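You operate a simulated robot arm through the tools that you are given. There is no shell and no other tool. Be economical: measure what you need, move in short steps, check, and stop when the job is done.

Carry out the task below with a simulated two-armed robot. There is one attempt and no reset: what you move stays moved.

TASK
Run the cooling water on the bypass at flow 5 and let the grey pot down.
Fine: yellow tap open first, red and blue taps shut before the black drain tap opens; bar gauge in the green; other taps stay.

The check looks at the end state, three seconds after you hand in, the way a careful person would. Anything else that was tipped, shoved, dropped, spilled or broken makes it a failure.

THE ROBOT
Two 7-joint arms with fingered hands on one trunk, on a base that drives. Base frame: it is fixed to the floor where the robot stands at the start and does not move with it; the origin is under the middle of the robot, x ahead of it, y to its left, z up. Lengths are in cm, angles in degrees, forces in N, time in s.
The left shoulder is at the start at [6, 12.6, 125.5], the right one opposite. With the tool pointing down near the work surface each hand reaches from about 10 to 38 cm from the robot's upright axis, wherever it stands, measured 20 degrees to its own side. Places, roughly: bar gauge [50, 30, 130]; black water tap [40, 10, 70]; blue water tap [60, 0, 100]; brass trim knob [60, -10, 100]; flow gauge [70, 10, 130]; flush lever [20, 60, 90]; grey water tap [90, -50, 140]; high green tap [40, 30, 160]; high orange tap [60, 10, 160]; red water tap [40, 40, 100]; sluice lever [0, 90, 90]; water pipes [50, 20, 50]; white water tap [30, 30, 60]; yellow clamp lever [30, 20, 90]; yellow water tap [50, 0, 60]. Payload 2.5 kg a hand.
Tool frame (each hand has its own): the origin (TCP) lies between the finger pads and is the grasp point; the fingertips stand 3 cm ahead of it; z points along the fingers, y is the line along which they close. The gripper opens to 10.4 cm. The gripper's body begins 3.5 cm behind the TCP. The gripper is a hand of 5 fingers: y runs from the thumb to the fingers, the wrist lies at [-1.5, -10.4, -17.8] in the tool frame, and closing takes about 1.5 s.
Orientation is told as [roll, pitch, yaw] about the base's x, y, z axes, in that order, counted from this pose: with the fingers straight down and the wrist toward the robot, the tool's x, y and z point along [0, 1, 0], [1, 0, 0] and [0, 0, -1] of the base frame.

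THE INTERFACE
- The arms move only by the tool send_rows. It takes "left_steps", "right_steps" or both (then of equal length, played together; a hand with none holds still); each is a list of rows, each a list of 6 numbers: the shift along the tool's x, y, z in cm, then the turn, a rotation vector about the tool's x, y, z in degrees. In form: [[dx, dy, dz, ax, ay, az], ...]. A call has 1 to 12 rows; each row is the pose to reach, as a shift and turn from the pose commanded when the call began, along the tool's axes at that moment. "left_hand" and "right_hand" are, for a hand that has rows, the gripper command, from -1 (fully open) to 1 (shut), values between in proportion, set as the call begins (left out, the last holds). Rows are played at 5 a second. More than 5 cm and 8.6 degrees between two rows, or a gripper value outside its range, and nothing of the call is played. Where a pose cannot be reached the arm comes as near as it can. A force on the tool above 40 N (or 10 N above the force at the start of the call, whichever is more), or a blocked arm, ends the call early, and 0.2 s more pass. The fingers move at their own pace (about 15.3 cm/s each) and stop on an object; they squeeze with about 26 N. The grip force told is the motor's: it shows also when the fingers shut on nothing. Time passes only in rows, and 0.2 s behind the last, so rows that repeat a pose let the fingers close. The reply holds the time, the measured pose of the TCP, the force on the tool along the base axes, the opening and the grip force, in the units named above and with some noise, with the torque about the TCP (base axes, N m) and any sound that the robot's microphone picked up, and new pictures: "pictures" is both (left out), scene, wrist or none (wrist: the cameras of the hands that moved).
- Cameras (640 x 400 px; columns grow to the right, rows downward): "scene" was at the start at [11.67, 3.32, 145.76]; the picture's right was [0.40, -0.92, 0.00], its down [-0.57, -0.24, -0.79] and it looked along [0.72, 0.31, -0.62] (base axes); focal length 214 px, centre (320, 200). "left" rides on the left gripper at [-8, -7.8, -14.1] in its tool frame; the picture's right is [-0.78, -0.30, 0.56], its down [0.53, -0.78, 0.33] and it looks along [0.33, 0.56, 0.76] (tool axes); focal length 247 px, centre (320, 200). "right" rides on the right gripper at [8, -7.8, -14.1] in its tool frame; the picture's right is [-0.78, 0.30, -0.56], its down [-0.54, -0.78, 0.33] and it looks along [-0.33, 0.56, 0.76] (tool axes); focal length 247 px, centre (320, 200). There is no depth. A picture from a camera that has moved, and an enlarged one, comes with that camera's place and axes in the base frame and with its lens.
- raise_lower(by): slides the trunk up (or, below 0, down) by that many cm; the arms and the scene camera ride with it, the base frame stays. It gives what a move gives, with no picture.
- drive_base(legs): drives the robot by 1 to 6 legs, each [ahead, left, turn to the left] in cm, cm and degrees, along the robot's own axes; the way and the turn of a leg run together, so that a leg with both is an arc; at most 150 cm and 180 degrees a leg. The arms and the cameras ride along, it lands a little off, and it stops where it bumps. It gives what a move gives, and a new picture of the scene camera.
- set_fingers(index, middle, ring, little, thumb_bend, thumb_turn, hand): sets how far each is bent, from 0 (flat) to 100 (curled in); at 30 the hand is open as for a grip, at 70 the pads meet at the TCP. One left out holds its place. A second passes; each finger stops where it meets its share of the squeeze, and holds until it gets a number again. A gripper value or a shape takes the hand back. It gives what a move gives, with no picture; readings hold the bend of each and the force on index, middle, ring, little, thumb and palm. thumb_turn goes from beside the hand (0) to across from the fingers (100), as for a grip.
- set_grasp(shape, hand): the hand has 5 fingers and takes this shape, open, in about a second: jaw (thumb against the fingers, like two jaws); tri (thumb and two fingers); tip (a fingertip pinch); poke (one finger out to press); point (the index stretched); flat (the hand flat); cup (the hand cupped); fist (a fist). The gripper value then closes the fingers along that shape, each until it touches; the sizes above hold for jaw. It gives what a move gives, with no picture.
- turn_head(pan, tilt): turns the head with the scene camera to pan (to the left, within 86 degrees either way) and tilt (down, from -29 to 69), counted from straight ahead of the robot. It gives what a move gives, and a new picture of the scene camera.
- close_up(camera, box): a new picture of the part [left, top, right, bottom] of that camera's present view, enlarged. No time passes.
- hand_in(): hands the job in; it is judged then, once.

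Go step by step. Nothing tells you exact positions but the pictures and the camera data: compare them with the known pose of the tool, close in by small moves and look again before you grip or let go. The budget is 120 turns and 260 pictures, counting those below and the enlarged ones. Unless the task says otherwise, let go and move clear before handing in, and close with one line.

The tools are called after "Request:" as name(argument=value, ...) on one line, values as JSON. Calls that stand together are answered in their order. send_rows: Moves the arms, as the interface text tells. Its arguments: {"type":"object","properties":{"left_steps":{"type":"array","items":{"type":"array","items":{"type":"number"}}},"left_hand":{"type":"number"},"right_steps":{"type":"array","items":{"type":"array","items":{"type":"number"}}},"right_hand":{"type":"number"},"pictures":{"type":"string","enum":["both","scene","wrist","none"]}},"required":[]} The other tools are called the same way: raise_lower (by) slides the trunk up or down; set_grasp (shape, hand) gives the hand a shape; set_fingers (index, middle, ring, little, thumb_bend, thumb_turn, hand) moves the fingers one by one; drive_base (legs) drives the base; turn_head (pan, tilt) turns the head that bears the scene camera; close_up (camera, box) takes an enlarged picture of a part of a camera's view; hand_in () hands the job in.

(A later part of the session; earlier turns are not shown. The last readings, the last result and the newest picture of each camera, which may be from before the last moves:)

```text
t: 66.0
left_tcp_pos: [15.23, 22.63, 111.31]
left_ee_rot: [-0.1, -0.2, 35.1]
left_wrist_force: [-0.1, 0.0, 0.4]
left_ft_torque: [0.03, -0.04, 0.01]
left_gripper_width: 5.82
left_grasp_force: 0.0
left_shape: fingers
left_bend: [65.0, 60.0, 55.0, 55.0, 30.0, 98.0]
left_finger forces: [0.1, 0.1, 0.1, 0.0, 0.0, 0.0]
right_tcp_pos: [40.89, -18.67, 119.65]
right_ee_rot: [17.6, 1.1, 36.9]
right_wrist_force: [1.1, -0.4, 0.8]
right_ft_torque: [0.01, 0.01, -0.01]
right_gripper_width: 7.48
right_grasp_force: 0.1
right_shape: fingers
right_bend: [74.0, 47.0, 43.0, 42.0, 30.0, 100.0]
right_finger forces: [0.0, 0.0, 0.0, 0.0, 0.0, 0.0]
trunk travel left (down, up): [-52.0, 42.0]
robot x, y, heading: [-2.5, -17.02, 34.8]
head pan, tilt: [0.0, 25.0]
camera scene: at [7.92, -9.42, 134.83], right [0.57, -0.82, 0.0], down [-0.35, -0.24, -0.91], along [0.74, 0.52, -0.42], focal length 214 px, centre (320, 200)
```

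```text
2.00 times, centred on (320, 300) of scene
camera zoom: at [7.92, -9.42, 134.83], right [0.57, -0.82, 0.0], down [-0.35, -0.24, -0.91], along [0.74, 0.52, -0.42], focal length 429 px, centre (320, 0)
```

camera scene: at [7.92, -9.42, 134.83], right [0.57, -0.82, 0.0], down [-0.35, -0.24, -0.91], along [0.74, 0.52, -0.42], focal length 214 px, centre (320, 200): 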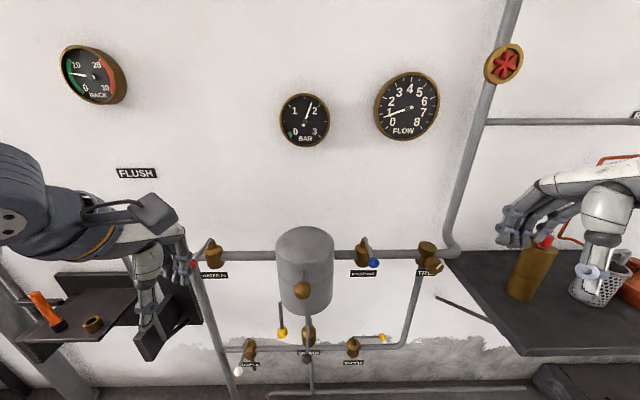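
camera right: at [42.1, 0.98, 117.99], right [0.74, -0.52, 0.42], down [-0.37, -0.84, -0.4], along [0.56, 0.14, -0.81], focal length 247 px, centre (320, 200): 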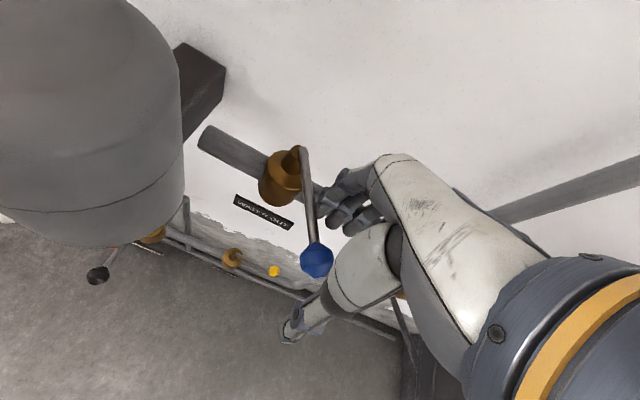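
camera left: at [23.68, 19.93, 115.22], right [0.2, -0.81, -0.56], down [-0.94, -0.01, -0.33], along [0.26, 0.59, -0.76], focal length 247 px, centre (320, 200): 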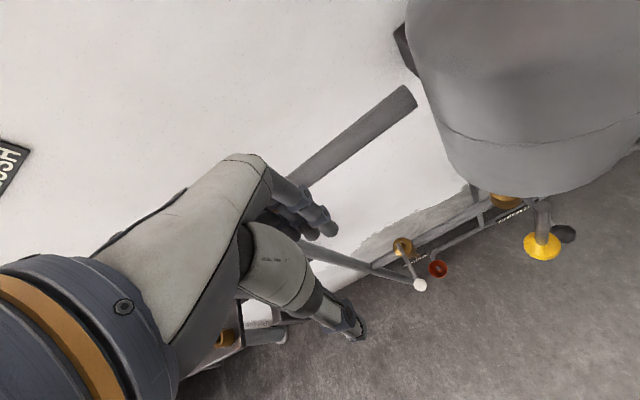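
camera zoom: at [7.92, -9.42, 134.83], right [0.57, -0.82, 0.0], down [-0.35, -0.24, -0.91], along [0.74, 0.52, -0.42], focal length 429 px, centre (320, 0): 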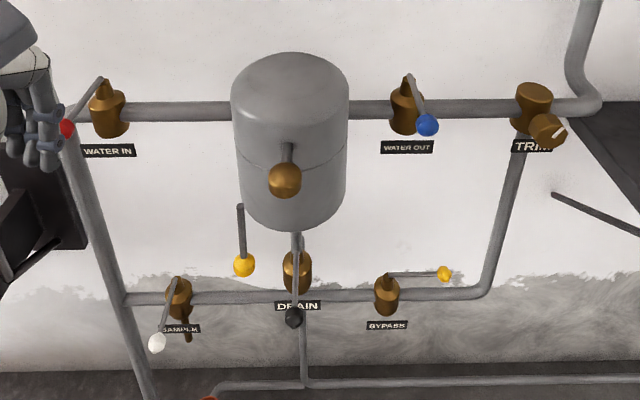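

Red measures straight out and is shut; yellow is open and blue shut. Now the black drain: I'll slide left, lower the trunk, and bring the right hand back to the square flat pose used for yellow.

Request:
drive_base(legs=[[0, 22, 0]])

Request:
raise_lower(by=-26)

Request:
send_rows(right_steps=[[3.3, 1.5, 1, -0.3, -4.4, 0.4], [6.6, 3, 2.1, -0.6, -8.8, 0.8], [10, 4.5, 3.2, -0.9, -13.2, 1.2], [13.3, 6, 4.2, -1.2, -17.6, 1.6]], pictures="scene")

Request:
set_grasp(hand="right", shape="flat")

```text
t: 67.7
left_tcp_pos: [2.67, 40.43, 111.19]
left_ee_rot: [-0.1, 0.0, 35.2]
left_wrist_force: [-0.2, 0.7, 0.6]
left_ft_torque: [-0.03, 0.0, 0.02]
left_gripper_width: 5.78
left_grasp_force: 0.1
left_shape: fingers
left_bend: [65.0, 60.0, 55.0, 55.0, 30.0, 98.0]
left_finger forces: [0.1, 0.0, 0.0, 0.1, 0.1, 0.0]
right_tcp_pos: [28.39, -0.82, 119.59]
right_ee_rot: [17.5, 1.3, 36.9]
right_wrist_force: [-0.7, -0.6, 0.4]
right_ft_torque: [0.0, 0.01, -0.04]
right_gripper_width: 7.47
right_grasp_force: 0.0
right_shape: fingers
right_bend: [74.0, 47.0, 43.0, 42.0, 30.0, 100.0]
right_finger forces: [0.0, 0.0, 0.0, 0.0, 0.0, 0.1]
trunk travel left (down, up): [-52.0, 42.0]
robot x, y, heading: [-14.8, 0.81, 35.0]
head pan, tilt: [0.0, 25.0]
camera scene: at [-4.54, 8.45, 134.82], right [0.58, -0.82, 0.0], down [-0.35, -0.24, -0.91], along [0.74, 0.52, -0.42], focal length 214 px, centre (320, 200)
```

scene: 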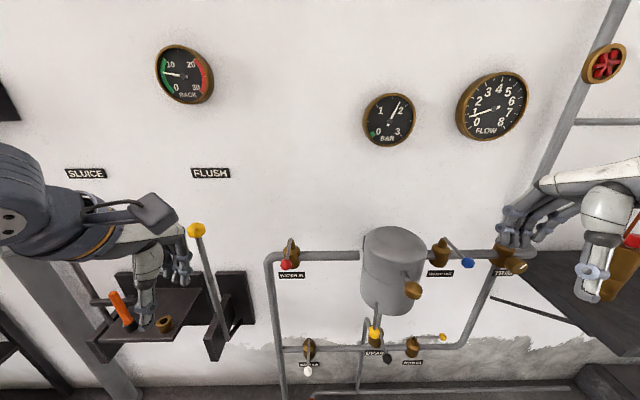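

```text
t: 70.4
left_tcp_pos: [2.68, 40.42, 85.29]
left_ee_rot: [0.0, -0.1, 35.3]
left_wrist_force: [0.4, 0.2, 0.2]
left_ft_torque: [0.01, 0.0, -0.01]
left_gripper_width: 5.8
left_grasp_force: 0.0
left_shape: fingers
left_bend: [65.0, 60.0, 55.0, 55.0, 30.0, 98.0]
left_finger forces: [0.0, 0.0, 0.0, 0.0, 0.0, 0.1]
right_tcp_pos: [28.43, -0.88, 93.58]
right_ee_rot: [17.6, 1.3, 37.0]
right_wrist_force: [0.3, 0.6, 0.4]
right_ft_torque: [0.02, -0.01, 0.01]
right_gripper_width: 7.47
right_grasp_force: 0.1
right_shape: fingers
right_bend: [74.0, 47.0, 43.0, 42.0, 30.0, 100.0]
right_finger forces: [0.1, 0.0, 0.0, 0.0, 0.0, 0.1]
trunk travel left (down, up): [-26.0, 68.0]
robot x, y, heading: [-15.07, 0.99, 34.9]
head pan, tilt: [0.0, 25.0]
```

```text
t: 70.9
left_tcp_pos: [2.65, 40.42, 85.27]
left_ee_rot: [0.1, 0.0, 35.1]
left_wrist_force: [0.4, -0.3, 0.1]
left_ft_torque: [0.0, -0.01, -0.04]
left_gripper_width: 5.79
left_grasp_force: 0.0
left_shape: fingers
left_bend: [65.0, 60.0, 55.0, 55.0, 30.0, 98.0]
left_finger forces: [0.0, 0.0, 0.1, 0.1, 0.0, 0.0]
right_tcp_pos: [27.64, 4.13, 92.89]
right_ee_rot: [23.6, 0.5, 37.6]
right_wrist_force: [-0.3, 0.0, 0.2]
right_ft_torque: [0.03, 0.02, 0.01]
right_gripper_width: 7.45
right_grasp_force: 0.2
right_shape: fingers
right_bend: [74.0, 47.0, 43.0, 42.0, 30.0, 100.0]
right_finger forces: [0.0, 0.0, 0.1, 0.1, 0.1, 0.0]
trunk travel left (down, up): [-26.0, 68.0]
robot x, y, heading: [-15.18, 0.69, 35.3]
head pan, tilt: [0.0, 25.0]
stopped in row 2 (right hand): the arm was blocked; the commanded pose is now the measured one
camera scene: at [-4.51, 8.39, 108.82], right [0.58, -0.82, 0.0], down [-0.35, -0.24, -0.91], along [0.74, 0.52, -0.42], focal length 214 px, centre (320, 200)
```

scene: 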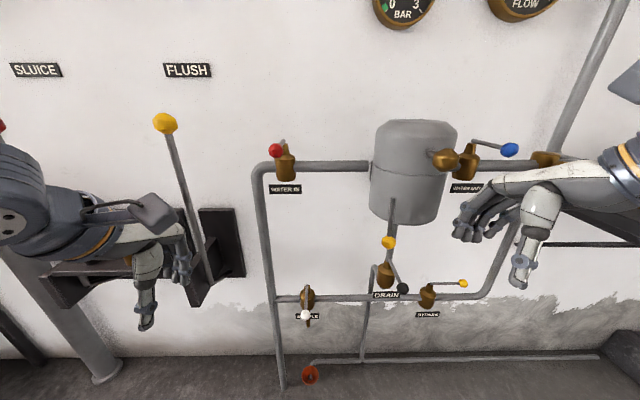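

```text
t: 71.8
left_tcp_pos: [2.71, 40.36, 85.39]
left_ee_rot: [0.0, 0.0, 35.3]
left_wrist_force: [-0.4, -0.6, -1.2]
left_ft_torque: [0.03, -0.01, -0.01]
left_gripper_width: 5.8
left_grasp_force: 0.1
left_shape: fingers
left_bend: [65.0, 60.0, 55.0, 55.0, 30.0, 98.0]
left_finger forces: [0.1, 0.0, 0.1, 0.0, 0.1, 0.0]
right_tcp_pos: [27.71, 4.11, 92.93]
right_ee_rot: [23.4, 0.5, 37.6]
right_wrist_force: [0.6, 0.3, 0.1]
right_ft_torque: [0.01, -0.01, 0.0]
right_gripper_width: 9.6
right_grasp_force: 0.1
right_shape: flat
right_bend: [0.0, 0.0, 0.0, 0.0, 39.0, 0.0]
right_finger forces: [0.0, 0.0, 0.0, 0.0, 0.0, 0.1]
trunk travel left (down, up): [-26.0, 68.0]
robot x, y, heading: [-15.0, 0.98, 35.4]
head pan, tilt: [0.0, 25.0]
```

The right arm hits a wrist limit when the hand is above shoulder height. I'll bring the hand down first and straighten the roll on the way.

Request:
send_rows(right_steps=[[-1.6, 0, 3.7, 0, 0, 0], [-3.2, 1, 7.3, 0, -4, 0.5], [-4.8, 2, 11, 0, -10, 1], [-4.8, 3, 11, 0, -17, 1.5], [-4.8, 3, 11, 0, -23, 2]], pictures="scene")

```text
t: 73.0
left_tcp_pos: [2.63, 40.51, 85.26]
left_ee_rot: [0.0, 0.0, 35.2]
left_wrist_force: [0.2, 0.5, 0.0]
left_ft_torque: [0.02, 0.04, -0.01]
left_gripper_width: 5.84
left_grasp_force: 0.0
left_shape: fingers
left_bend: [65.0, 60.0, 55.0, 55.0, 30.0, 98.0]
left_finger forces: [0.0, 0.0, 0.1, 0.0, 0.0, 0.1]
right_tcp_pos: [29.86, 5.99, 80.44]
right_ee_rot: [6.0, 1.2, 35.1]
right_wrist_force: [-0.1, -0.1, 0.2]
right_ft_torque: [-0.02, 0.01, -0.01]
right_gripper_width: 9.62
right_grasp_force: 0.0
right_shape: flat
right_bend: [0.0, 0.0, 0.0, 0.0, 39.0, 0.0]
right_finger forces: [0.0, 0.0, 0.1, 0.1, 0.0, 0.0]
trunk travel left (down, up): [-26.0, 68.0]
robot x, y, heading: [-15.25, 1.0, 35.1]
head pan, tilt: [0.0, 25.0]
camera scene: at [-4.51, 8.4, 108.82], right [0.58, -0.82, 0.0], down [-0.35, -0.24, -0.91], along [0.74, 0.52, -0.42], focal length 214 px, centre (320, 200)
```

scene: 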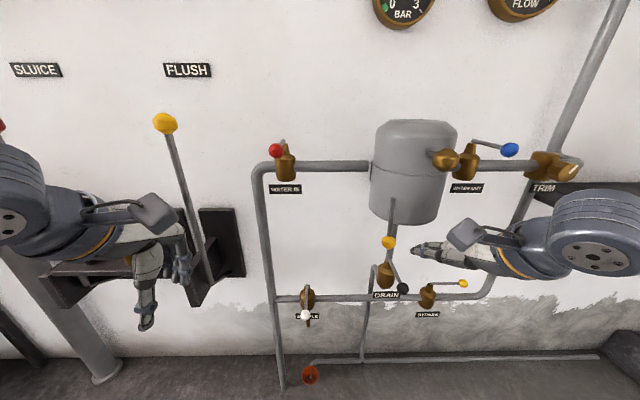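

The hand is squarer now. I'll back off first so nothing gets touched, then shift the hand left, lower to drain-lever height, and look.

Request:
drive_base(legs=[[-8, 3, 0]])

Request:
raise_lower(by=-12)

Request:
send_rows(right_steps=[[3, 0, 0, 0, -2, 0], [6, 0, 0, 0, -4, 0], [9, 0, 0, 0, -6, 0]], pictures="both")

Request:
close_up(camera="scene", box=[280, 150, 520, 300])

```text
t: 74.1
left_tcp_pos: [-5.56, 38.36, 85.21]
left_ee_rot: [0.0, 0.0, 35.3]
left_wrist_force: [0.4, -0.7, -0.1]
left_ft_torque: [0.0, -0.02, -0.01]
left_gripper_width: 5.82
left_grasp_force: 0.2
left_shape: fingers
left_bend: [65.0, 60.0, 55.0, 55.0, 30.0, 98.0]
left_finger forces: [0.1, 0.1, 0.0, 0.1, 0.0, 0.0]
right_tcp_pos: [21.51, 3.93, 80.33]
right_ee_rot: [5.6, 1.5, 35.2]
right_wrist_force: [0.4, -0.2, -0.9]
right_ft_torque: [0.01, 0.0, 0.01]
right_gripper_width: 9.63
right_grasp_force: 0.1
right_shape: flat
right_bend: [0.0, 0.0, 0.0, 0.0, 39.0, 0.0]
right_finger forces: [0.0, 0.0, 0.1, 0.0, 0.0, 0.0]
trunk travel left (down, up): [-26.0, 68.0]
robot x, y, heading: [-23.33, -1.33, 35.1]
head pan, tilt: [0.0, 25.0]
camera scene: at [-12.76, 6.27, 108.82], right [0.58, -0.82, 0.0], down [-0.35, -0.24, -0.91], along [0.74, 0.52, -0.42], focal length 214 px, centre (320, 200)
```

scene: 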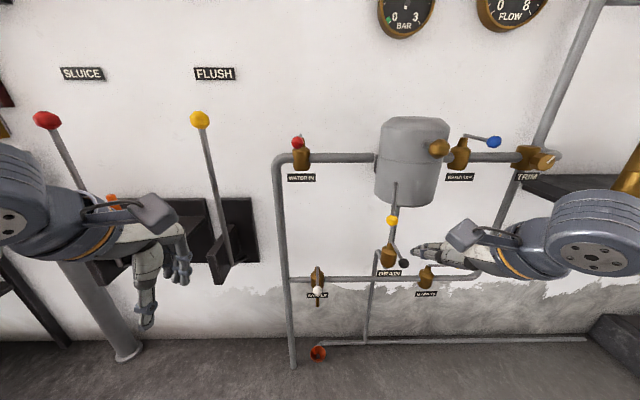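

```text
t: 75.6
left_tcp_pos: [-5.49, 38.37, 73.23]
left_ee_rot: [0.0, 0.0, 35.2]
left_wrist_force: [0.6, 1.3, 0.1]
left_ft_torque: [0.01, -0.01, 0.05]
left_gripper_width: 5.79
left_grasp_force: 0.1
left_shape: fingers
left_bend: [65.0, 60.0, 55.0, 55.0, 30.0, 98.0]
left_finger forces: [0.0, 0.1, 0.1, 0.0, 0.1, 0.1]
right_tcp_pos: [21.56, 3.87, 68.19]
right_ee_rot: [5.7, 1.6, 35.2]
right_wrist_force: [1.7, -0.1, 0.5]
right_ft_torque: [0.0, 0.0, 0.01]
right_gripper_width: 9.59
right_grasp_force: 0.1
right_shape: flat
right_bend: [0.0, 0.0, 0.0, 0.0, 39.0, 0.0]
right_finger forces: [0.1, 0.1, 0.0, 0.0, 0.0, 0.0]
trunk travel left (down, up): [-14.0, 80.0]
robot x, y, heading: [-23.17, -1.44, 35.1]
head pan, tilt: [0.0, 25.0]
```

```text
t: 76.4
left_tcp_pos: [-5.59, 38.29, 73.2]
left_ee_rot: [0.0, 0.0, 35.3]
left_wrist_force: [0.4, -0.4, 0.2]
left_ft_torque: [-0.01, -0.01, 0.01]
left_gripper_width: 5.79
left_grasp_force: 0.0
left_shape: fingers
left_bend: [65.0, 60.0, 55.0, 55.0, 30.0, 98.0]
left_finger forces: [0.1, 0.0, 0.0, 0.0, 0.1, 0.0]
right_tcp_pos: [16.41, 11.29, 69.17]
right_ee_rot: [-0.5, 1.5, 35.2]
right_wrist_force: [0.6, 0.7, 0.2]
right_ft_torque: [0.07, -0.01, 0.01]
right_gripper_width: 9.6
right_grasp_force: 0.2
right_shape: flat
right_bend: [0.0, 0.0, 0.0, 0.0, 39.0, 0.0]
right_finger forces: [0.0, 0.0, 0.1, 0.0, 0.0, 0.1]
trunk travel left (down, up): [-14.0, 80.0]
robot x, y, heading: [-23.38, -1.0, 35.7]
head pan, tilt: [0.0, 25.0]
camera scene: at [-12.77, 6.26, 96.82], right [0.58, -0.82, 0.0], down [-0.35, -0.24, -0.91], along [0.74, 0.52, -0.42], focal length 214 px, centre (320, 200)
camera right: at [5.62, 13.67, 83.53], right [0.7, -0.45, 0.55], down [-0.33, -0.89, -0.31], along [0.63, 0.03, -0.77], focal length 247 px, centre (320, 200)
```

scene: 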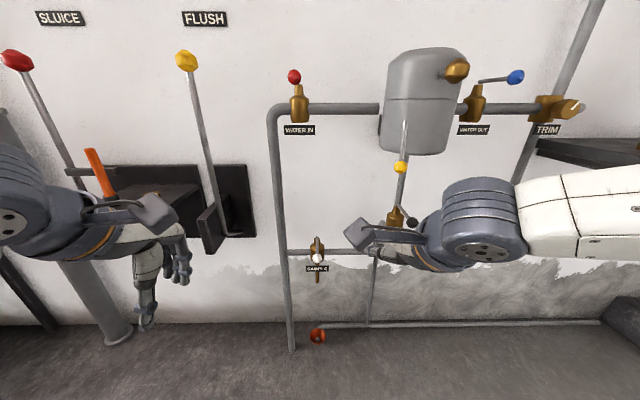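
right: 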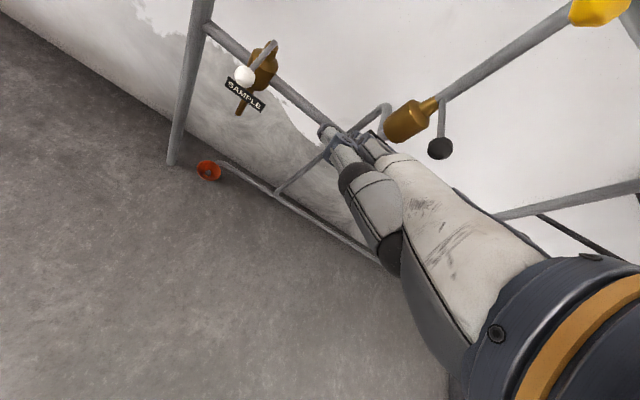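

```text
2.67 times, centred on (400, 225) of scene
camera zoom: at [-12.77, 6.26, 96.82], right [0.58, -0.82, 0.0], down [-0.35, -0.24, -0.91], along [0.74, 0.52, -0.42], focal length 572 px, centre (107, 133)
```

zoom: 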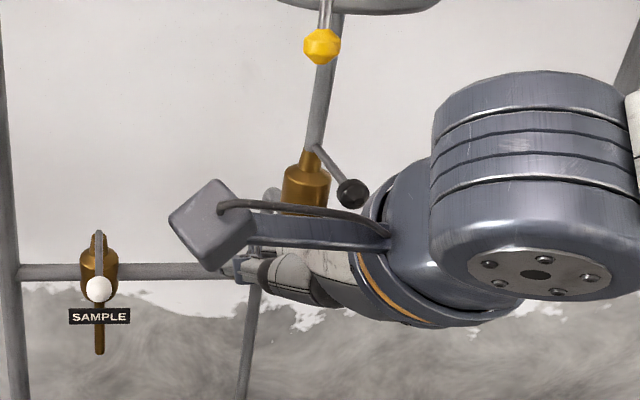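

The black lever runs from stem (8.9, 45) to knob (8.9, 36) at z 71, and my flat hand is at u 0.3, z 69, the same relation as with yellow. I'll drive ahead 10 cm under the clamp lever, which leaves about 8 cm clearance.

Request:
drive_base(legs=[[10, 0, 0]])

Request:
close_up(camera="right", box=[260, 0, 580, 200])

Request:
close_up(camera="scene", box=[300, 120, 500, 300])

```text
t: 77.5
left_tcp_pos: [2.55, 44.11, 73.3]
left_ee_rot: [0.0, 0.0, 35.3]
left_wrist_force: [0.4, 0.1, 0.6]
left_ft_torque: [0.0, -0.02, 0.03]
left_gripper_width: 5.82
left_grasp_force: 0.0
left_shape: fingers
left_bend: [65.0, 60.0, 55.0, 55.0, 30.0, 98.0]
left_finger forces: [0.0, 0.0, 0.0, 0.0, 0.0, 0.0]
right_tcp_pos: [24.59, 17.02, 69.25]
right_ee_rot: [-0.3, 1.4, 35.2]
right_wrist_force: [0.1, 0.5, -0.4]
right_ft_torque: [-0.03, -0.02, 0.03]
right_gripper_width: 9.58
right_grasp_force: 0.0
right_shape: flat
right_bend: [0.0, 0.0, 0.0, 0.0, 39.0, 0.0]
right_finger forces: [0.1, 0.0, 0.1, 0.1, 0.0, 0.0]
trunk travel left (down, up): [-14.0, 80.0]
robot x, y, heading: [-15.26, 4.74, 35.0]
head pan, tilt: [0.0, 25.0]
camera scene: at [-4.66, 12.0, 96.82], right [0.58, -0.82, 0.0], down [-0.35, -0.24, -0.91], along [0.74, 0.52, -0.42], focal length 214 px, centre (320, 200)
```

scene: 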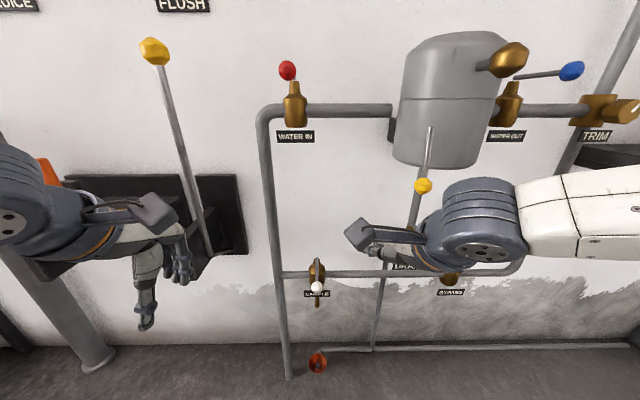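

```text
2.00 times, centred on (420, 100) of right
camera zoom: at [13.75, 19.4, 83.52], right [0.7, -0.45, 0.55], down [-0.33, -0.89, -0.31], along [0.63, 0.03, -0.77], focal length 494 px, centre (120, 400)
```

zoom: 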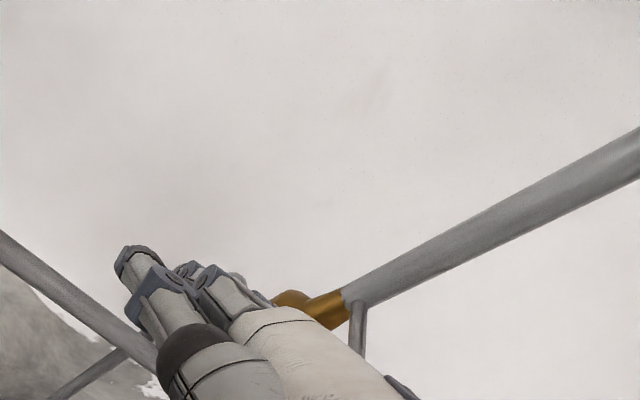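

```text
2.22 times, centred on (400, 210) of scene
camera zoom: at [-4.66, 12.0, 96.82], right [0.58, -0.82, 0.0], down [-0.35, -0.24, -0.91], along [0.74, 0.52, -0.42], focal length 477 px, centre (142, 178)
```

zoom: 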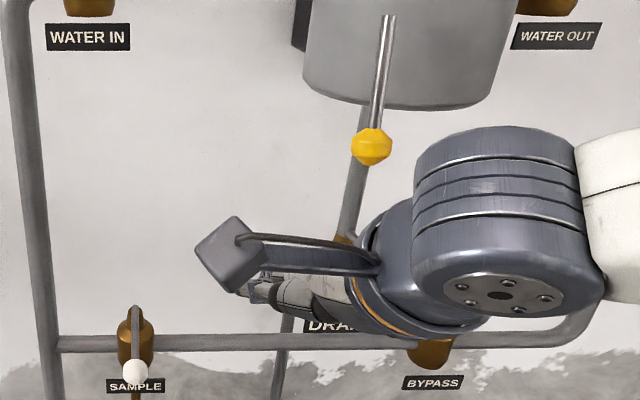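

Positions match the yellow setup. I'll start with a gentle push right and watch the force to confirm the opening direction.

Request:
send_rows(right_steps=[[-2.5, -0.8, 0, 0, 0, 0], [-4, -1.1, 0, 0, 0, 0], [-5, -1.1, 0, 0, 0, 0], [-6, -1.1, 0, 0, 0, 0]], pictures="both")

Request:
close_up(camera="right", box=[260, 40, 500, 200])

```text
t: 78.2
left_tcp_pos: [2.34, 44.17, 73.24]
left_ee_rot: [-0.1, -0.1, 35.5]
left_wrist_force: [-0.4, 0.5, -0.7]
left_ft_torque: [0.01, 0.01, -0.03]
left_gripper_width: 5.82
left_grasp_force: 0.1
left_shape: fingers
left_bend: [65.0, 60.0, 55.0, 55.0, 30.0, 98.0]
left_finger forces: [0.0, 0.0, 0.0, 0.1, 0.0, 0.1]
right_tcp_pos: [25.11, 14.14, 68.36]
right_ee_rot: [-1.7, 2.6, 37.7]
right_wrist_force: [-13.4, 9.8, 12.5]
right_ft_torque: [-0.29, -1.51, 0.9]
right_gripper_width: 9.58
right_grasp_force: 0.0
right_shape: flat
right_bend: [0.0, 0.0, 0.0, 0.0, 39.0, 0.0]
right_finger forces: [0.0, 0.1, 0.0, 17.1, 0.1, 0.0]
trunk travel left (down, up): [-14.0, 80.0]
robot x, y, heading: [-15.32, 4.67, 35.5]
head pan, tilt: [0.0, 25.0]
stopped in row 3 (right hand): the force on the tool passed its limit (the readings are from after the stop); the commanded pose is now the measured one
camera scene: at [-4.87, 12.12, 96.86], right [0.58, -0.82, 0.0], down [-0.34, -0.24, -0.91], along [0.74, 0.52, -0.42], focal length 214 px, centre (320, 200)
camera right: at [14.29, 16.55, 82.57], right [0.72, -0.4, 0.57], down [-0.29, -0.91, -0.28], along [0.63, 0.04, -0.78], focal length 247 px, centre (320, 200)
```

scene: 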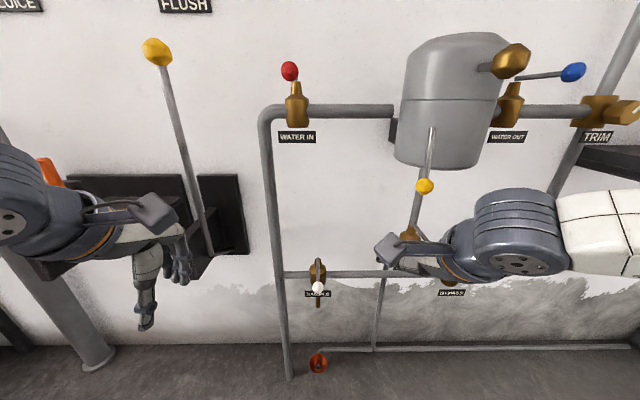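
right: 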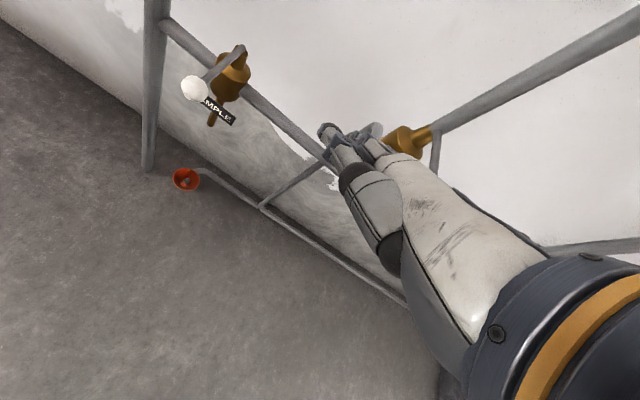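

```text
2.50 times, centred on (380, 120) of right
camera zoom: at [14.29, 16.55, 82.57], right [0.72, -0.4, 0.57], down [-0.29, -0.91, -0.28], along [0.63, 0.04, -0.78], focal length 617 px, centre (170, 400)
```

zoom: 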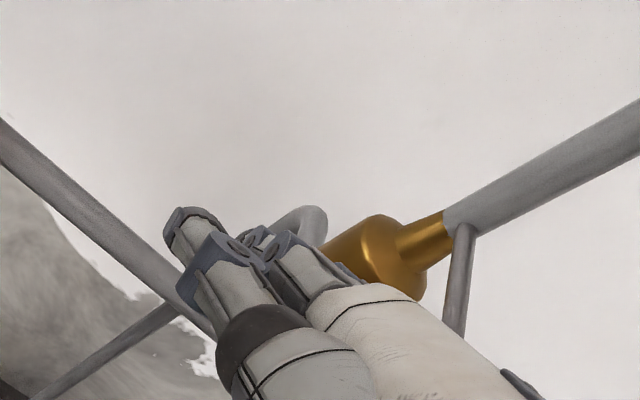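

The lever is solid in this direction (17 N at the little finger), so the drain opens the other way. I'll ease off, go around to the right side of the lever, and try pushing left.

Request:
send_rows(right_steps=[[1.5, -1, 0, 0, 0, 0], [3, -2, -0.8, 0, 0, 0]], pictures="none")

Request:
drive_base(legs=[[-9, 0, 0], [0, -17, 0]])

Request:
close_up(camera="scene", box=[260, 100, 500, 280])

Request:
close_up(camera="right", box=[140, 0, 460, 200])

```text
t: 78.8
left_tcp_pos: [2.39, 44.28, 73.26]
left_ee_rot: [0.1, 0.0, 35.4]
left_wrist_force: [0.6, -0.4, 0.1]
left_ft_torque: [-0.01, 0.01, 0.0]
left_gripper_width: 5.8
left_grasp_force: 0.0
left_shape: fingers
left_bend: [65.0, 60.0, 55.0, 55.0, 30.0, 98.0]
left_finger forces: [0.0, 0.0, 0.0, 0.1, 0.1, 0.0]
right_tcp_pos: [21.74, 15.03, 68.37]
right_ee_rot: [-1.3, 4.1, 36.9]
right_wrist_force: [0.5, -1.0, -0.8]
right_ft_torque: [-0.03, -0.04, 0.0]
right_gripper_width: 9.58
right_grasp_force: 0.0
right_shape: flat
right_bend: [0.0, 0.0, 0.0, 0.0, 39.0, 0.0]
right_finger forces: [0.2, 0.0, 0.0, 0.0, 0.0, 0.1]
trunk travel left (down, up): [-14.0, 80.0]
robot x, y, heading: [-14.73, 3.92, 35.3]
head pan, tilt: [0.0, 25.0]
```

```text
t: 80.9
left_tcp_pos: [4.93, 25.14, 73.25]
left_ee_rot: [0.0, 0.0, 35.5]
left_wrist_force: [0.8, 0.1, 0.1]
left_ft_torque: [0.0, -0.01, 0.0]
left_gripper_width: 5.8
left_grasp_force: 0.0
left_shape: fingers
left_bend: [65.0, 60.0, 55.0, 55.0, 30.0, 98.0]
left_finger forces: [0.0, 0.0, 0.1, 0.1, 0.1, 0.1]
right_tcp_pos: [24.33, -3.95, 68.37]
right_ee_rot: [-2.0, 3.8, 37.1]
right_wrist_force: [0.0, 0.2, -0.4]
right_ft_torque: [0.0, -0.01, 0.01]
right_gripper_width: 9.6
right_grasp_force: 0.0
right_shape: flat
right_bend: [0.0, 0.0, 0.0, 0.0, 39.0, 0.0]
right_finger forces: [0.0, 0.1, 0.1, 0.1, 0.0, 0.1]
trunk travel left (down, up): [-14.0, 80.0]
robot x, y, heading: [-12.8, -14.57, 35.3]
head pan, tilt: [0.0, 25.0]
camera scene: at [-2.22, -6.99, 96.82], right [0.58, -0.82, 0.0], down [-0.34, -0.24, -0.91], along [0.74, 0.52, -0.42], focal length 214 px, centre (320, 200)
```

scene: 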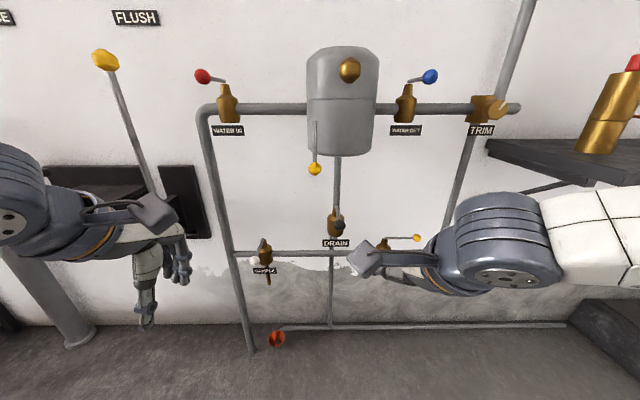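

```text
2.22 times, centred on (380, 190) of scene
camera zoom: at [-2.22, -6.99, 96.82], right [0.58, -0.82, 0.0], down [-0.34, -0.24, -0.91], along [0.74, 0.52, -0.42], focal length 477 px, centre (187, 222)
```

zoom: 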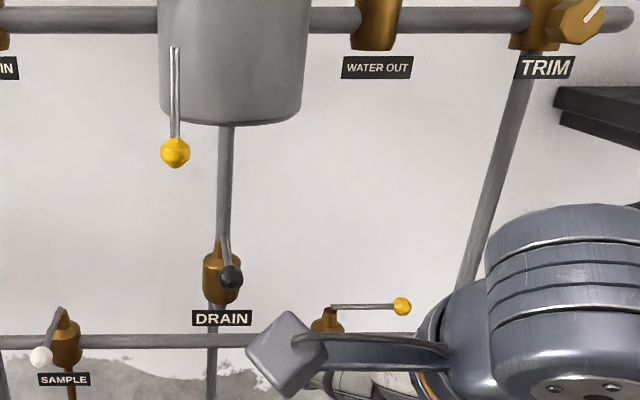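

```text
2.00 times, centred on (300, 100) of right
camera zoom: at [13.75, -1.28, 82.8], right [0.72, -0.4, 0.56], down [-0.31, -0.92, -0.26], along [0.62, 0.02, -0.79], focal length 494 px, centre (360, 400)
```

zoom: 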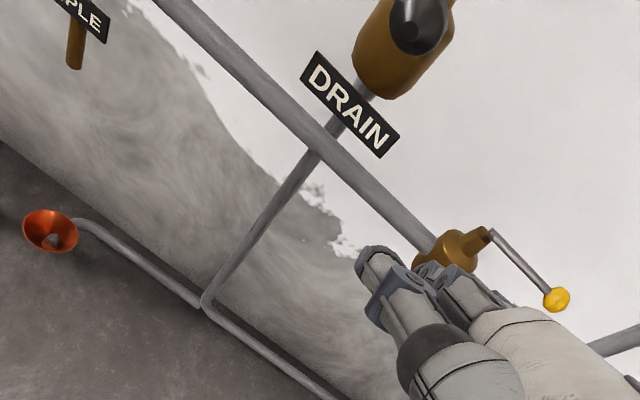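

The black lever hasn't moved. I'll drive in on its right side and try a gentle push left.

Request:
drive_base(legs=[[13, 0, 0]])

Request:
send_rows(right_steps=[[0, 0, -1, 0, 0, 0], [1.5, 0, -1, 0, 0, 0], [2.5, 0, -1, 0, 0, 0], [3.5, 0, -1, 0, 0, 0], [4.5, 0, -1, 0, 0, 0], [5.5, 0, -1, 0, 0, 0]], pictures="both")

Request:
close_up(camera="right", box=[240, 0, 480, 160])

```text
t: 82.2
left_tcp_pos: [15.43, 32.49, 73.25]
left_ee_rot: [0.0, 0.0, 35.5]
left_wrist_force: [0.5, 0.8, -0.2]
left_ft_torque: [-0.03, 0.0, 0.02]
left_gripper_width: 5.79
left_grasp_force: 0.1
left_shape: fingers
left_bend: [65.0, 60.0, 55.0, 55.0, 30.0, 98.0]
left_finger forces: [0.0, 0.0, 0.0, 0.0, 0.1, 0.0]
right_tcp_pos: [34.79, 3.44, 68.46]
right_ee_rot: [-2.0, 3.9, 36.9]
right_wrist_force: [-0.2, -0.2, 0.1]
right_ft_torque: [0.01, 0.0, -0.01]
right_gripper_width: 9.63
right_grasp_force: 0.1
right_shape: flat
right_bend: [0.0, 0.0, 0.0, 0.0, 39.0, 0.0]
right_finger forces: [0.0, 0.1, 0.1, 0.1, 0.0, 0.1]
trunk travel left (down, up): [-14.0, 80.0]
robot x, y, heading: [-2.22, -7.08, 35.6]
head pan, tilt: [0.0, 25.0]
camera scene: at [8.27, 0.44, 96.82], right [0.58, -0.82, 0.0], down [-0.34, -0.24, -0.91], along [0.74, 0.52, -0.42], focal length 214 px, centre (320, 200)
```

scene: 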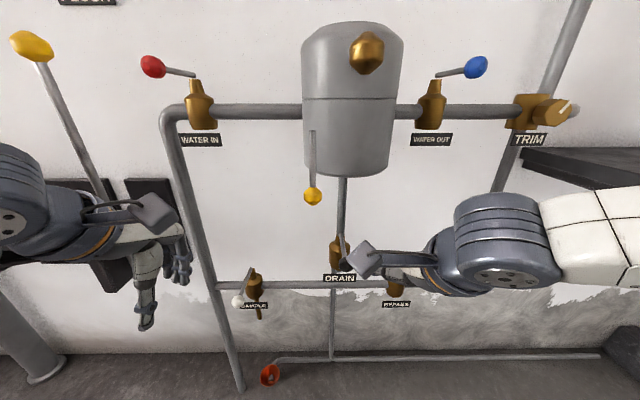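

```text
t: 83.6
left_tcp_pos: [15.35, 32.52, 73.3]
left_ee_rot: [0.0, 0.0, 35.6]
left_wrist_force: [0.3, -0.8, 0.0]
left_ft_torque: [-0.02, -0.03, 0.01]
left_gripper_width: 5.77
left_grasp_force: 0.0
left_shape: fingers
left_bend: [65.0, 60.0, 55.0, 55.0, 30.0, 98.0]
left_finger forces: [0.0, 0.0, 0.0, 0.0, 0.1, 0.0]
right_tcp_pos: [31.65, 7.93, 69.25]
right_ee_rot: [-1.9, 3.9, 36.9]
right_wrist_force: [-0.1, 0.5, -0.1]
right_ft_torque: [0.04, 0.03, -0.04]
right_gripper_width: 9.6
right_grasp_force: 0.0
right_shape: flat
right_bend: [0.0, 0.0, 0.0, 0.0, 41.0, 0.0]
right_finger forces: [0.0, 0.0, 0.1, 0.1, 0.9, 0.1]
trunk travel left (down, up): [-14.0, 80.0]
robot x, y, heading: [-2.56, -6.97, 35.5]
head pan, tilt: [0.0, 25.0]
camera scene: at [8.27, 0.44, 96.82], right [0.58, -0.82, 0.0], down [-0.34, -0.24, -0.91], along [0.74, 0.52, -0.42], focal length 214 px, centre (320, 200)
camera right: at [21.01, 10.68, 83.54], right [0.72, -0.4, 0.56], down [-0.31, -0.92, -0.26], along [0.62, 0.01, -0.79], focal length 247 px, centre (320, 200)
```

scene: 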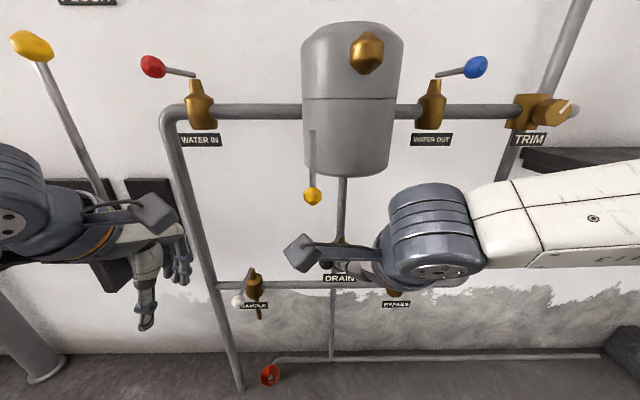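
right: 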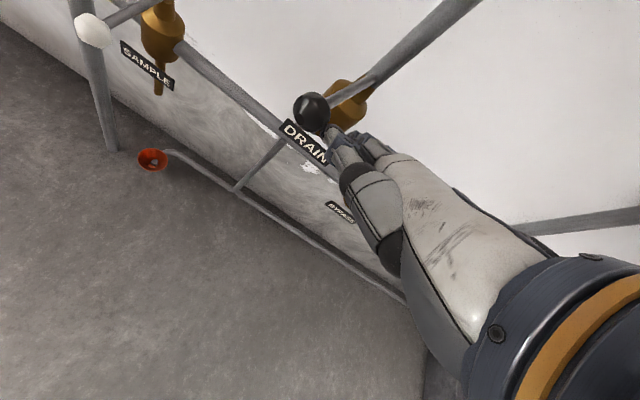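

```text
2.50 times, centred on (360, 80) of right
camera zoom: at [21.01, 10.68, 83.54], right [0.72, -0.4, 0.56], down [-0.31, -0.92, -0.26], along [0.62, 0.01, -0.79], focal length 617 px, centre (220, 500)
```

zoom: 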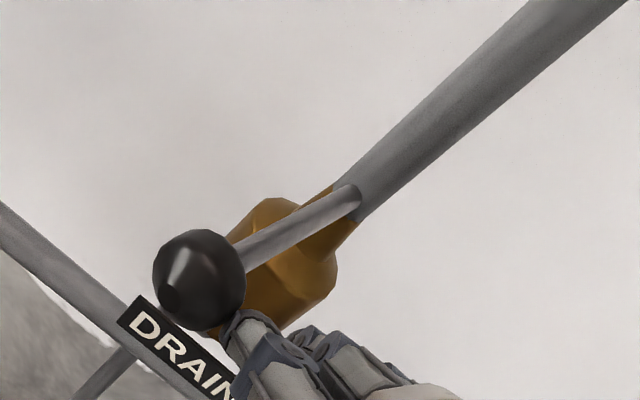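

The black lever moves freely this way. I'll continue along the mirrored arc.

Request:
send_rows(right_steps=[[1.5, -0.3, 0, 0, 0, 0], [2.8, -0.4, 0, 0, 0, 0], [3.8, 0.2, 0, 0, 0, 0], [4.7, 1.0, 0, 0, 0, 0]], pictures="both")

Request:
close_up(camera="right", box=[240, 0, 480, 160])

Request:
close_up(camera="scene", box=[240, 160, 440, 310])

```text
t: 84.6
left_tcp_pos: [15.32, 32.58, 73.24]
left_ee_rot: [0.0, 0.1, 35.5]
left_wrist_force: [0.0, 0.2, 0.1]
left_ft_torque: [-0.02, 0.02, 0.01]
left_gripper_width: 5.81
left_grasp_force: 0.0
left_shape: fingers
left_bend: [65.0, 60.0, 55.0, 55.0, 30.0, 98.0]
left_finger forces: [0.1, 0.0, 0.0, 0.0, 0.0, 0.1]
right_tcp_pos: [29.65, 9.88, 69.0]
right_ee_rot: [-1.9, 4.0, 36.9]
right_wrist_force: [-0.6, -0.3, -0.5]
right_ft_torque: [0.03, -0.01, -0.02]
right_gripper_width: 9.6
right_grasp_force: 0.1
right_shape: flat
right_bend: [0.0, 0.0, 0.0, 0.0, 39.0, 0.0]
right_finger forces: [0.1, 0.0, 0.0, 0.0, 0.3, 0.0]
right hand out of reach, approached as far as the arm can: row 3, 4
trunk travel left (down, up): [-14.0, 80.0]
robot x, y, heading: [-2.37, -7.1, 35.5]
head pan, tilt: [0.0, 25.0]
camera scene: at [8.27, 0.44, 96.82], right [0.58, -0.82, 0.0], down [-0.34, -0.24, -0.91], along [0.74, 0.52, -0.42], focal length 214 px, centre (320, 200)
camera right: at [19.03, 12.63, 83.44], right [0.72, -0.4, 0.56], down [-0.31, -0.92, -0.26], along [0.62, 0.01, -0.79], focal length 247 px, centre (320, 200)
```

scene: 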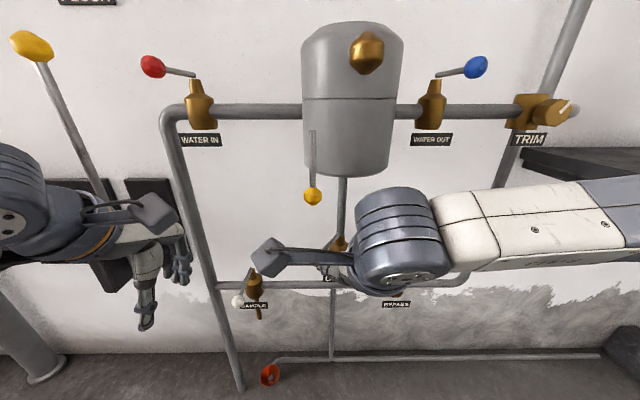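
right: 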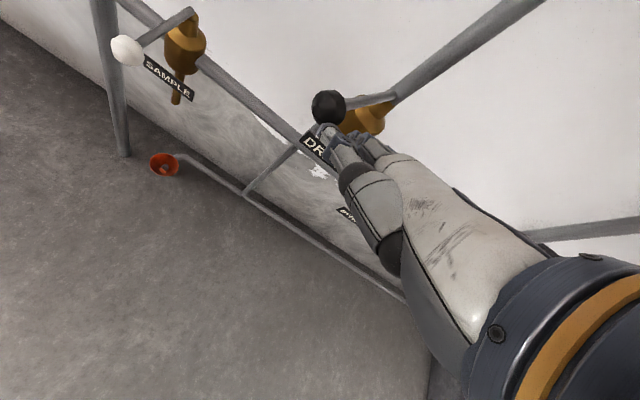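

```text
2.50 times, centred on (360, 80) of right
camera zoom: at [19.03, 12.63, 83.44], right [0.72, -0.4, 0.56], down [-0.31, -0.92, -0.26], along [0.62, 0.01, -0.79], focal length 617 px, centre (220, 500)
```

zoom: 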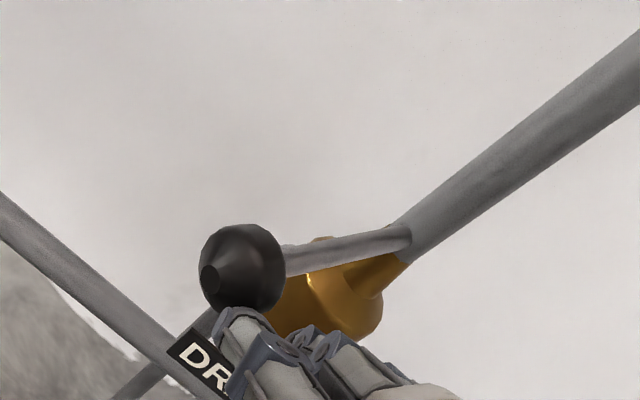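

```text
2.67 times, centred on (340, 235) of scene
camera zoom: at [8.27, 0.44, 96.82], right [0.58, -0.82, 0.0], down [-0.34, -0.24, -0.91], along [0.74, 0.52, -0.42], focal length 572 px, centre (267, 107)
```

zoom: 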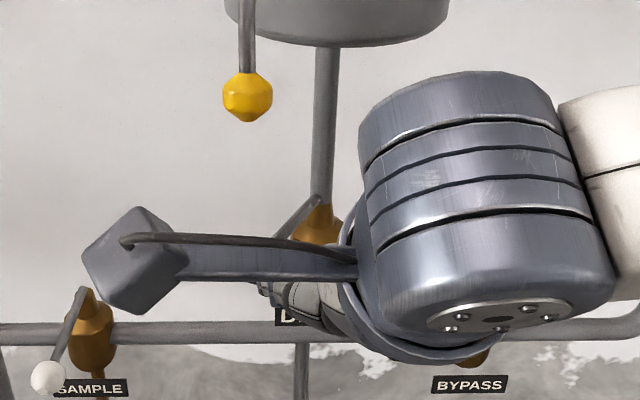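

The lever is about 40° round and the arm is at its inner limit, so I'll use small base moves to continue the arc.

Request:
drive_base(legs=[[1.0, 2.0, 0], [1.8, 1.3, 0]])

Request:
close_up(camera="right", box=[240, 0, 480, 160])

Request:
close_up(camera="scene", box=[240, 160, 440, 310])

```text
t: 85.8
left_tcp_pos: [15.75, 36.84, 73.24]
left_ee_rot: [0.0, 0.0, 35.5]
left_wrist_force: [0.2, -0.2, 1.1]
left_ft_torque: [0.0, 0.0, -0.02]
left_gripper_width: 5.82
left_grasp_force: 0.3
left_shape: fingers
left_bend: [65.0, 60.0, 55.0, 55.0, 30.0, 98.0]
left_finger forces: [0.1, 0.0, 0.0, 0.0, 0.0, 0.0]
right_tcp_pos: [30.0, 14.2, 69.13]
right_ee_rot: [-1.9, 3.9, 37.0]
right_wrist_force: [-0.6, 0.4, -0.6]
right_ft_torque: [0.0, -0.01, 0.01]
right_gripper_width: 9.61
right_grasp_force: 0.0
right_shape: flat
right_bend: [0.0, 0.0, 0.0, 0.0, 39.0, 0.0]
right_finger forces: [0.1, 0.0, 0.0, 0.0, 0.1, 0.0]
trunk travel left (down, up): [-14.0, 80.0]
robot x, y, heading: [-1.75, -3.1, 35.3]
head pan, tilt: [0.0, 25.0]
camera scene: at [8.65, 4.75, 96.82], right [0.58, -0.82, 0.0], down [-0.34, -0.24, -0.91], along [0.74, 0.52, -0.42], focal length 214 px, centre (320, 200)
```

scene: 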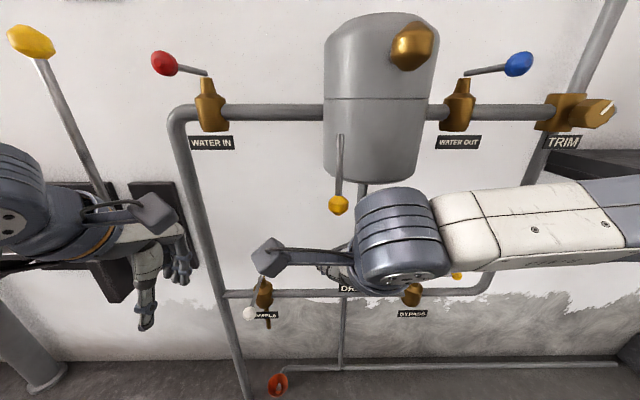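

```text
2.50 times, centred on (360, 80) of right
camera zoom: at [19.42, 16.94, 83.44], right [0.72, -0.4, 0.56], down [-0.31, -0.92, -0.26], along [0.62, 0.01, -0.79], focal length 617 px, centre (220, 500)
```

zoom: 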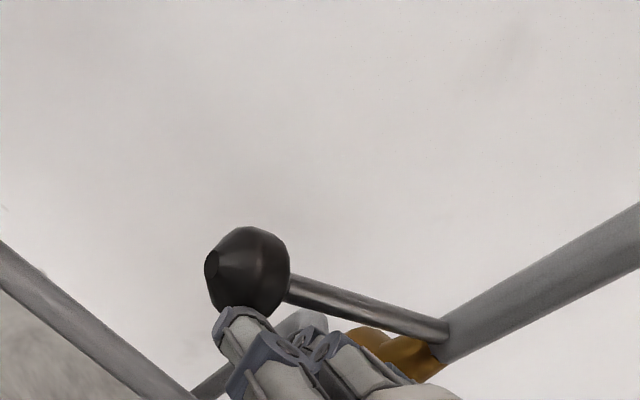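

```text
2.67 times, centred on (340, 235) of scene
camera zoom: at [8.65, 4.75, 96.82], right [0.58, -0.82, 0.0], down [-0.34, -0.24, -0.91], along [0.74, 0.52, -0.42], focal length 572 px, centre (267, 107)
```

zoom: 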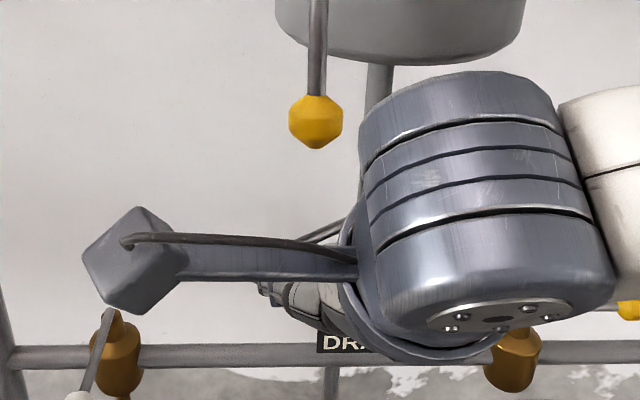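

The lever is well past 60°. A bit more forward to reach the stop.

Request:
drive_base(legs=[[1.8, 0.3, 0]])

Request:
close_up(camera="right", box=[240, 0, 480, 160])

Request:
close_up(camera="scene", box=[240, 160, 440, 310])

```text
t: 86.6
left_tcp_pos: [17.08, 38.11, 73.25]
left_ee_rot: [0.0, 0.1, 35.4]
left_wrist_force: [0.2, -0.1, 0.5]
left_ft_torque: [0.01, 0.01, -0.01]
left_gripper_width: 5.81
left_grasp_force: 0.0
left_shape: fingers
left_bend: [65.0, 60.0, 55.0, 55.0, 30.0, 98.0]
left_finger forces: [0.0, 0.0, 0.0, 0.0, 0.0, 0.0]
right_tcp_pos: [31.28, 15.56, 69.02]
right_ee_rot: [-1.9, 4.0, 37.0]
right_wrist_force: [0.4, 0.1, 0.1]
right_ft_torque: [0.05, -0.01, 0.04]
right_gripper_width: 9.63
right_grasp_force: 0.1
right_shape: flat
right_bend: [0.0, 0.0, 0.0, 0.0, 39.0, 0.0]
right_finger forces: [0.0, 0.1, 0.1, 0.0, 0.0, 0.1]
trunk travel left (down, up): [-14.0, 80.0]
robot x, y, heading: [-0.39, -1.46, 35.4]
head pan, tilt: [0.0, 25.0]
camera scene: at [9.94, 6.04, 96.82], right [0.58, -0.82, 0.0], down [-0.34, -0.24, -0.91], along [0.74, 0.52, -0.42], focal length 214 px, centre (320, 200)
```

scene: 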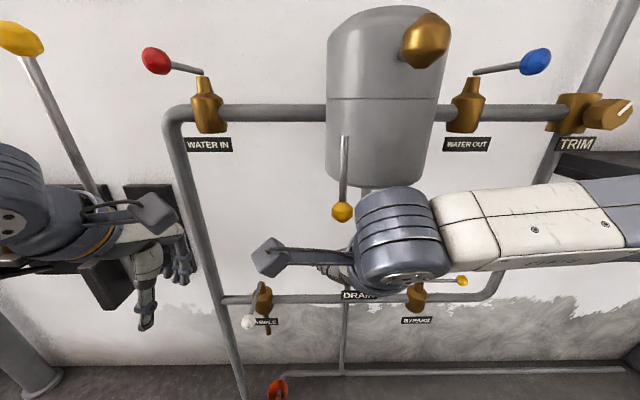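

```text
2.50 times, centred on (360, 80) of right
camera zoom: at [20.71, 18.23, 83.44], right [0.72, -0.4, 0.56], down [-0.31, -0.92, -0.26], along [0.62, 0.01, -0.79], focal length 617 px, centre (220, 500)
```

zoom: 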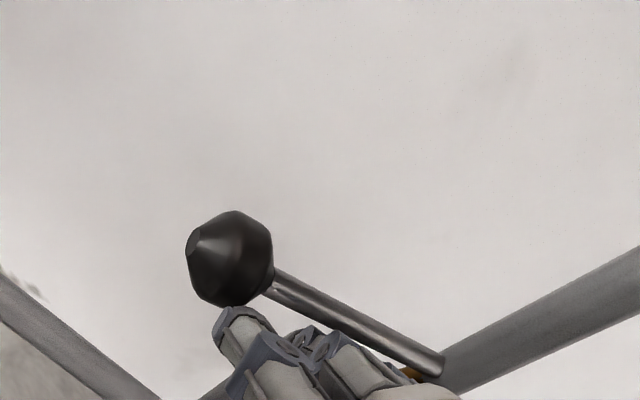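

```text
2.67 times, centred on (340, 235) of scene
camera zoom: at [9.94, 6.04, 96.82], right [0.58, -0.82, 0.0], down [-0.34, -0.24, -0.91], along [0.74, 0.52, -0.42], focal length 572 px, centre (267, 107)
```

zoom: 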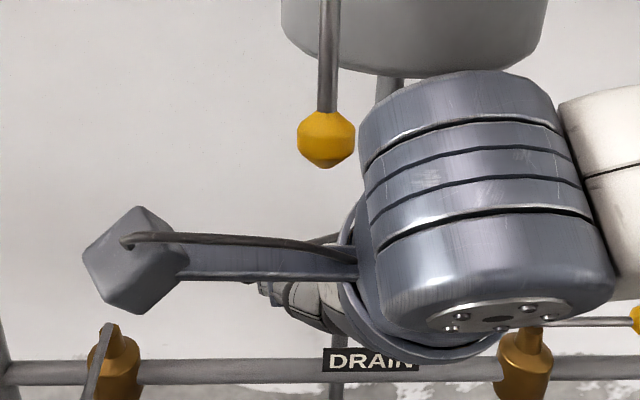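

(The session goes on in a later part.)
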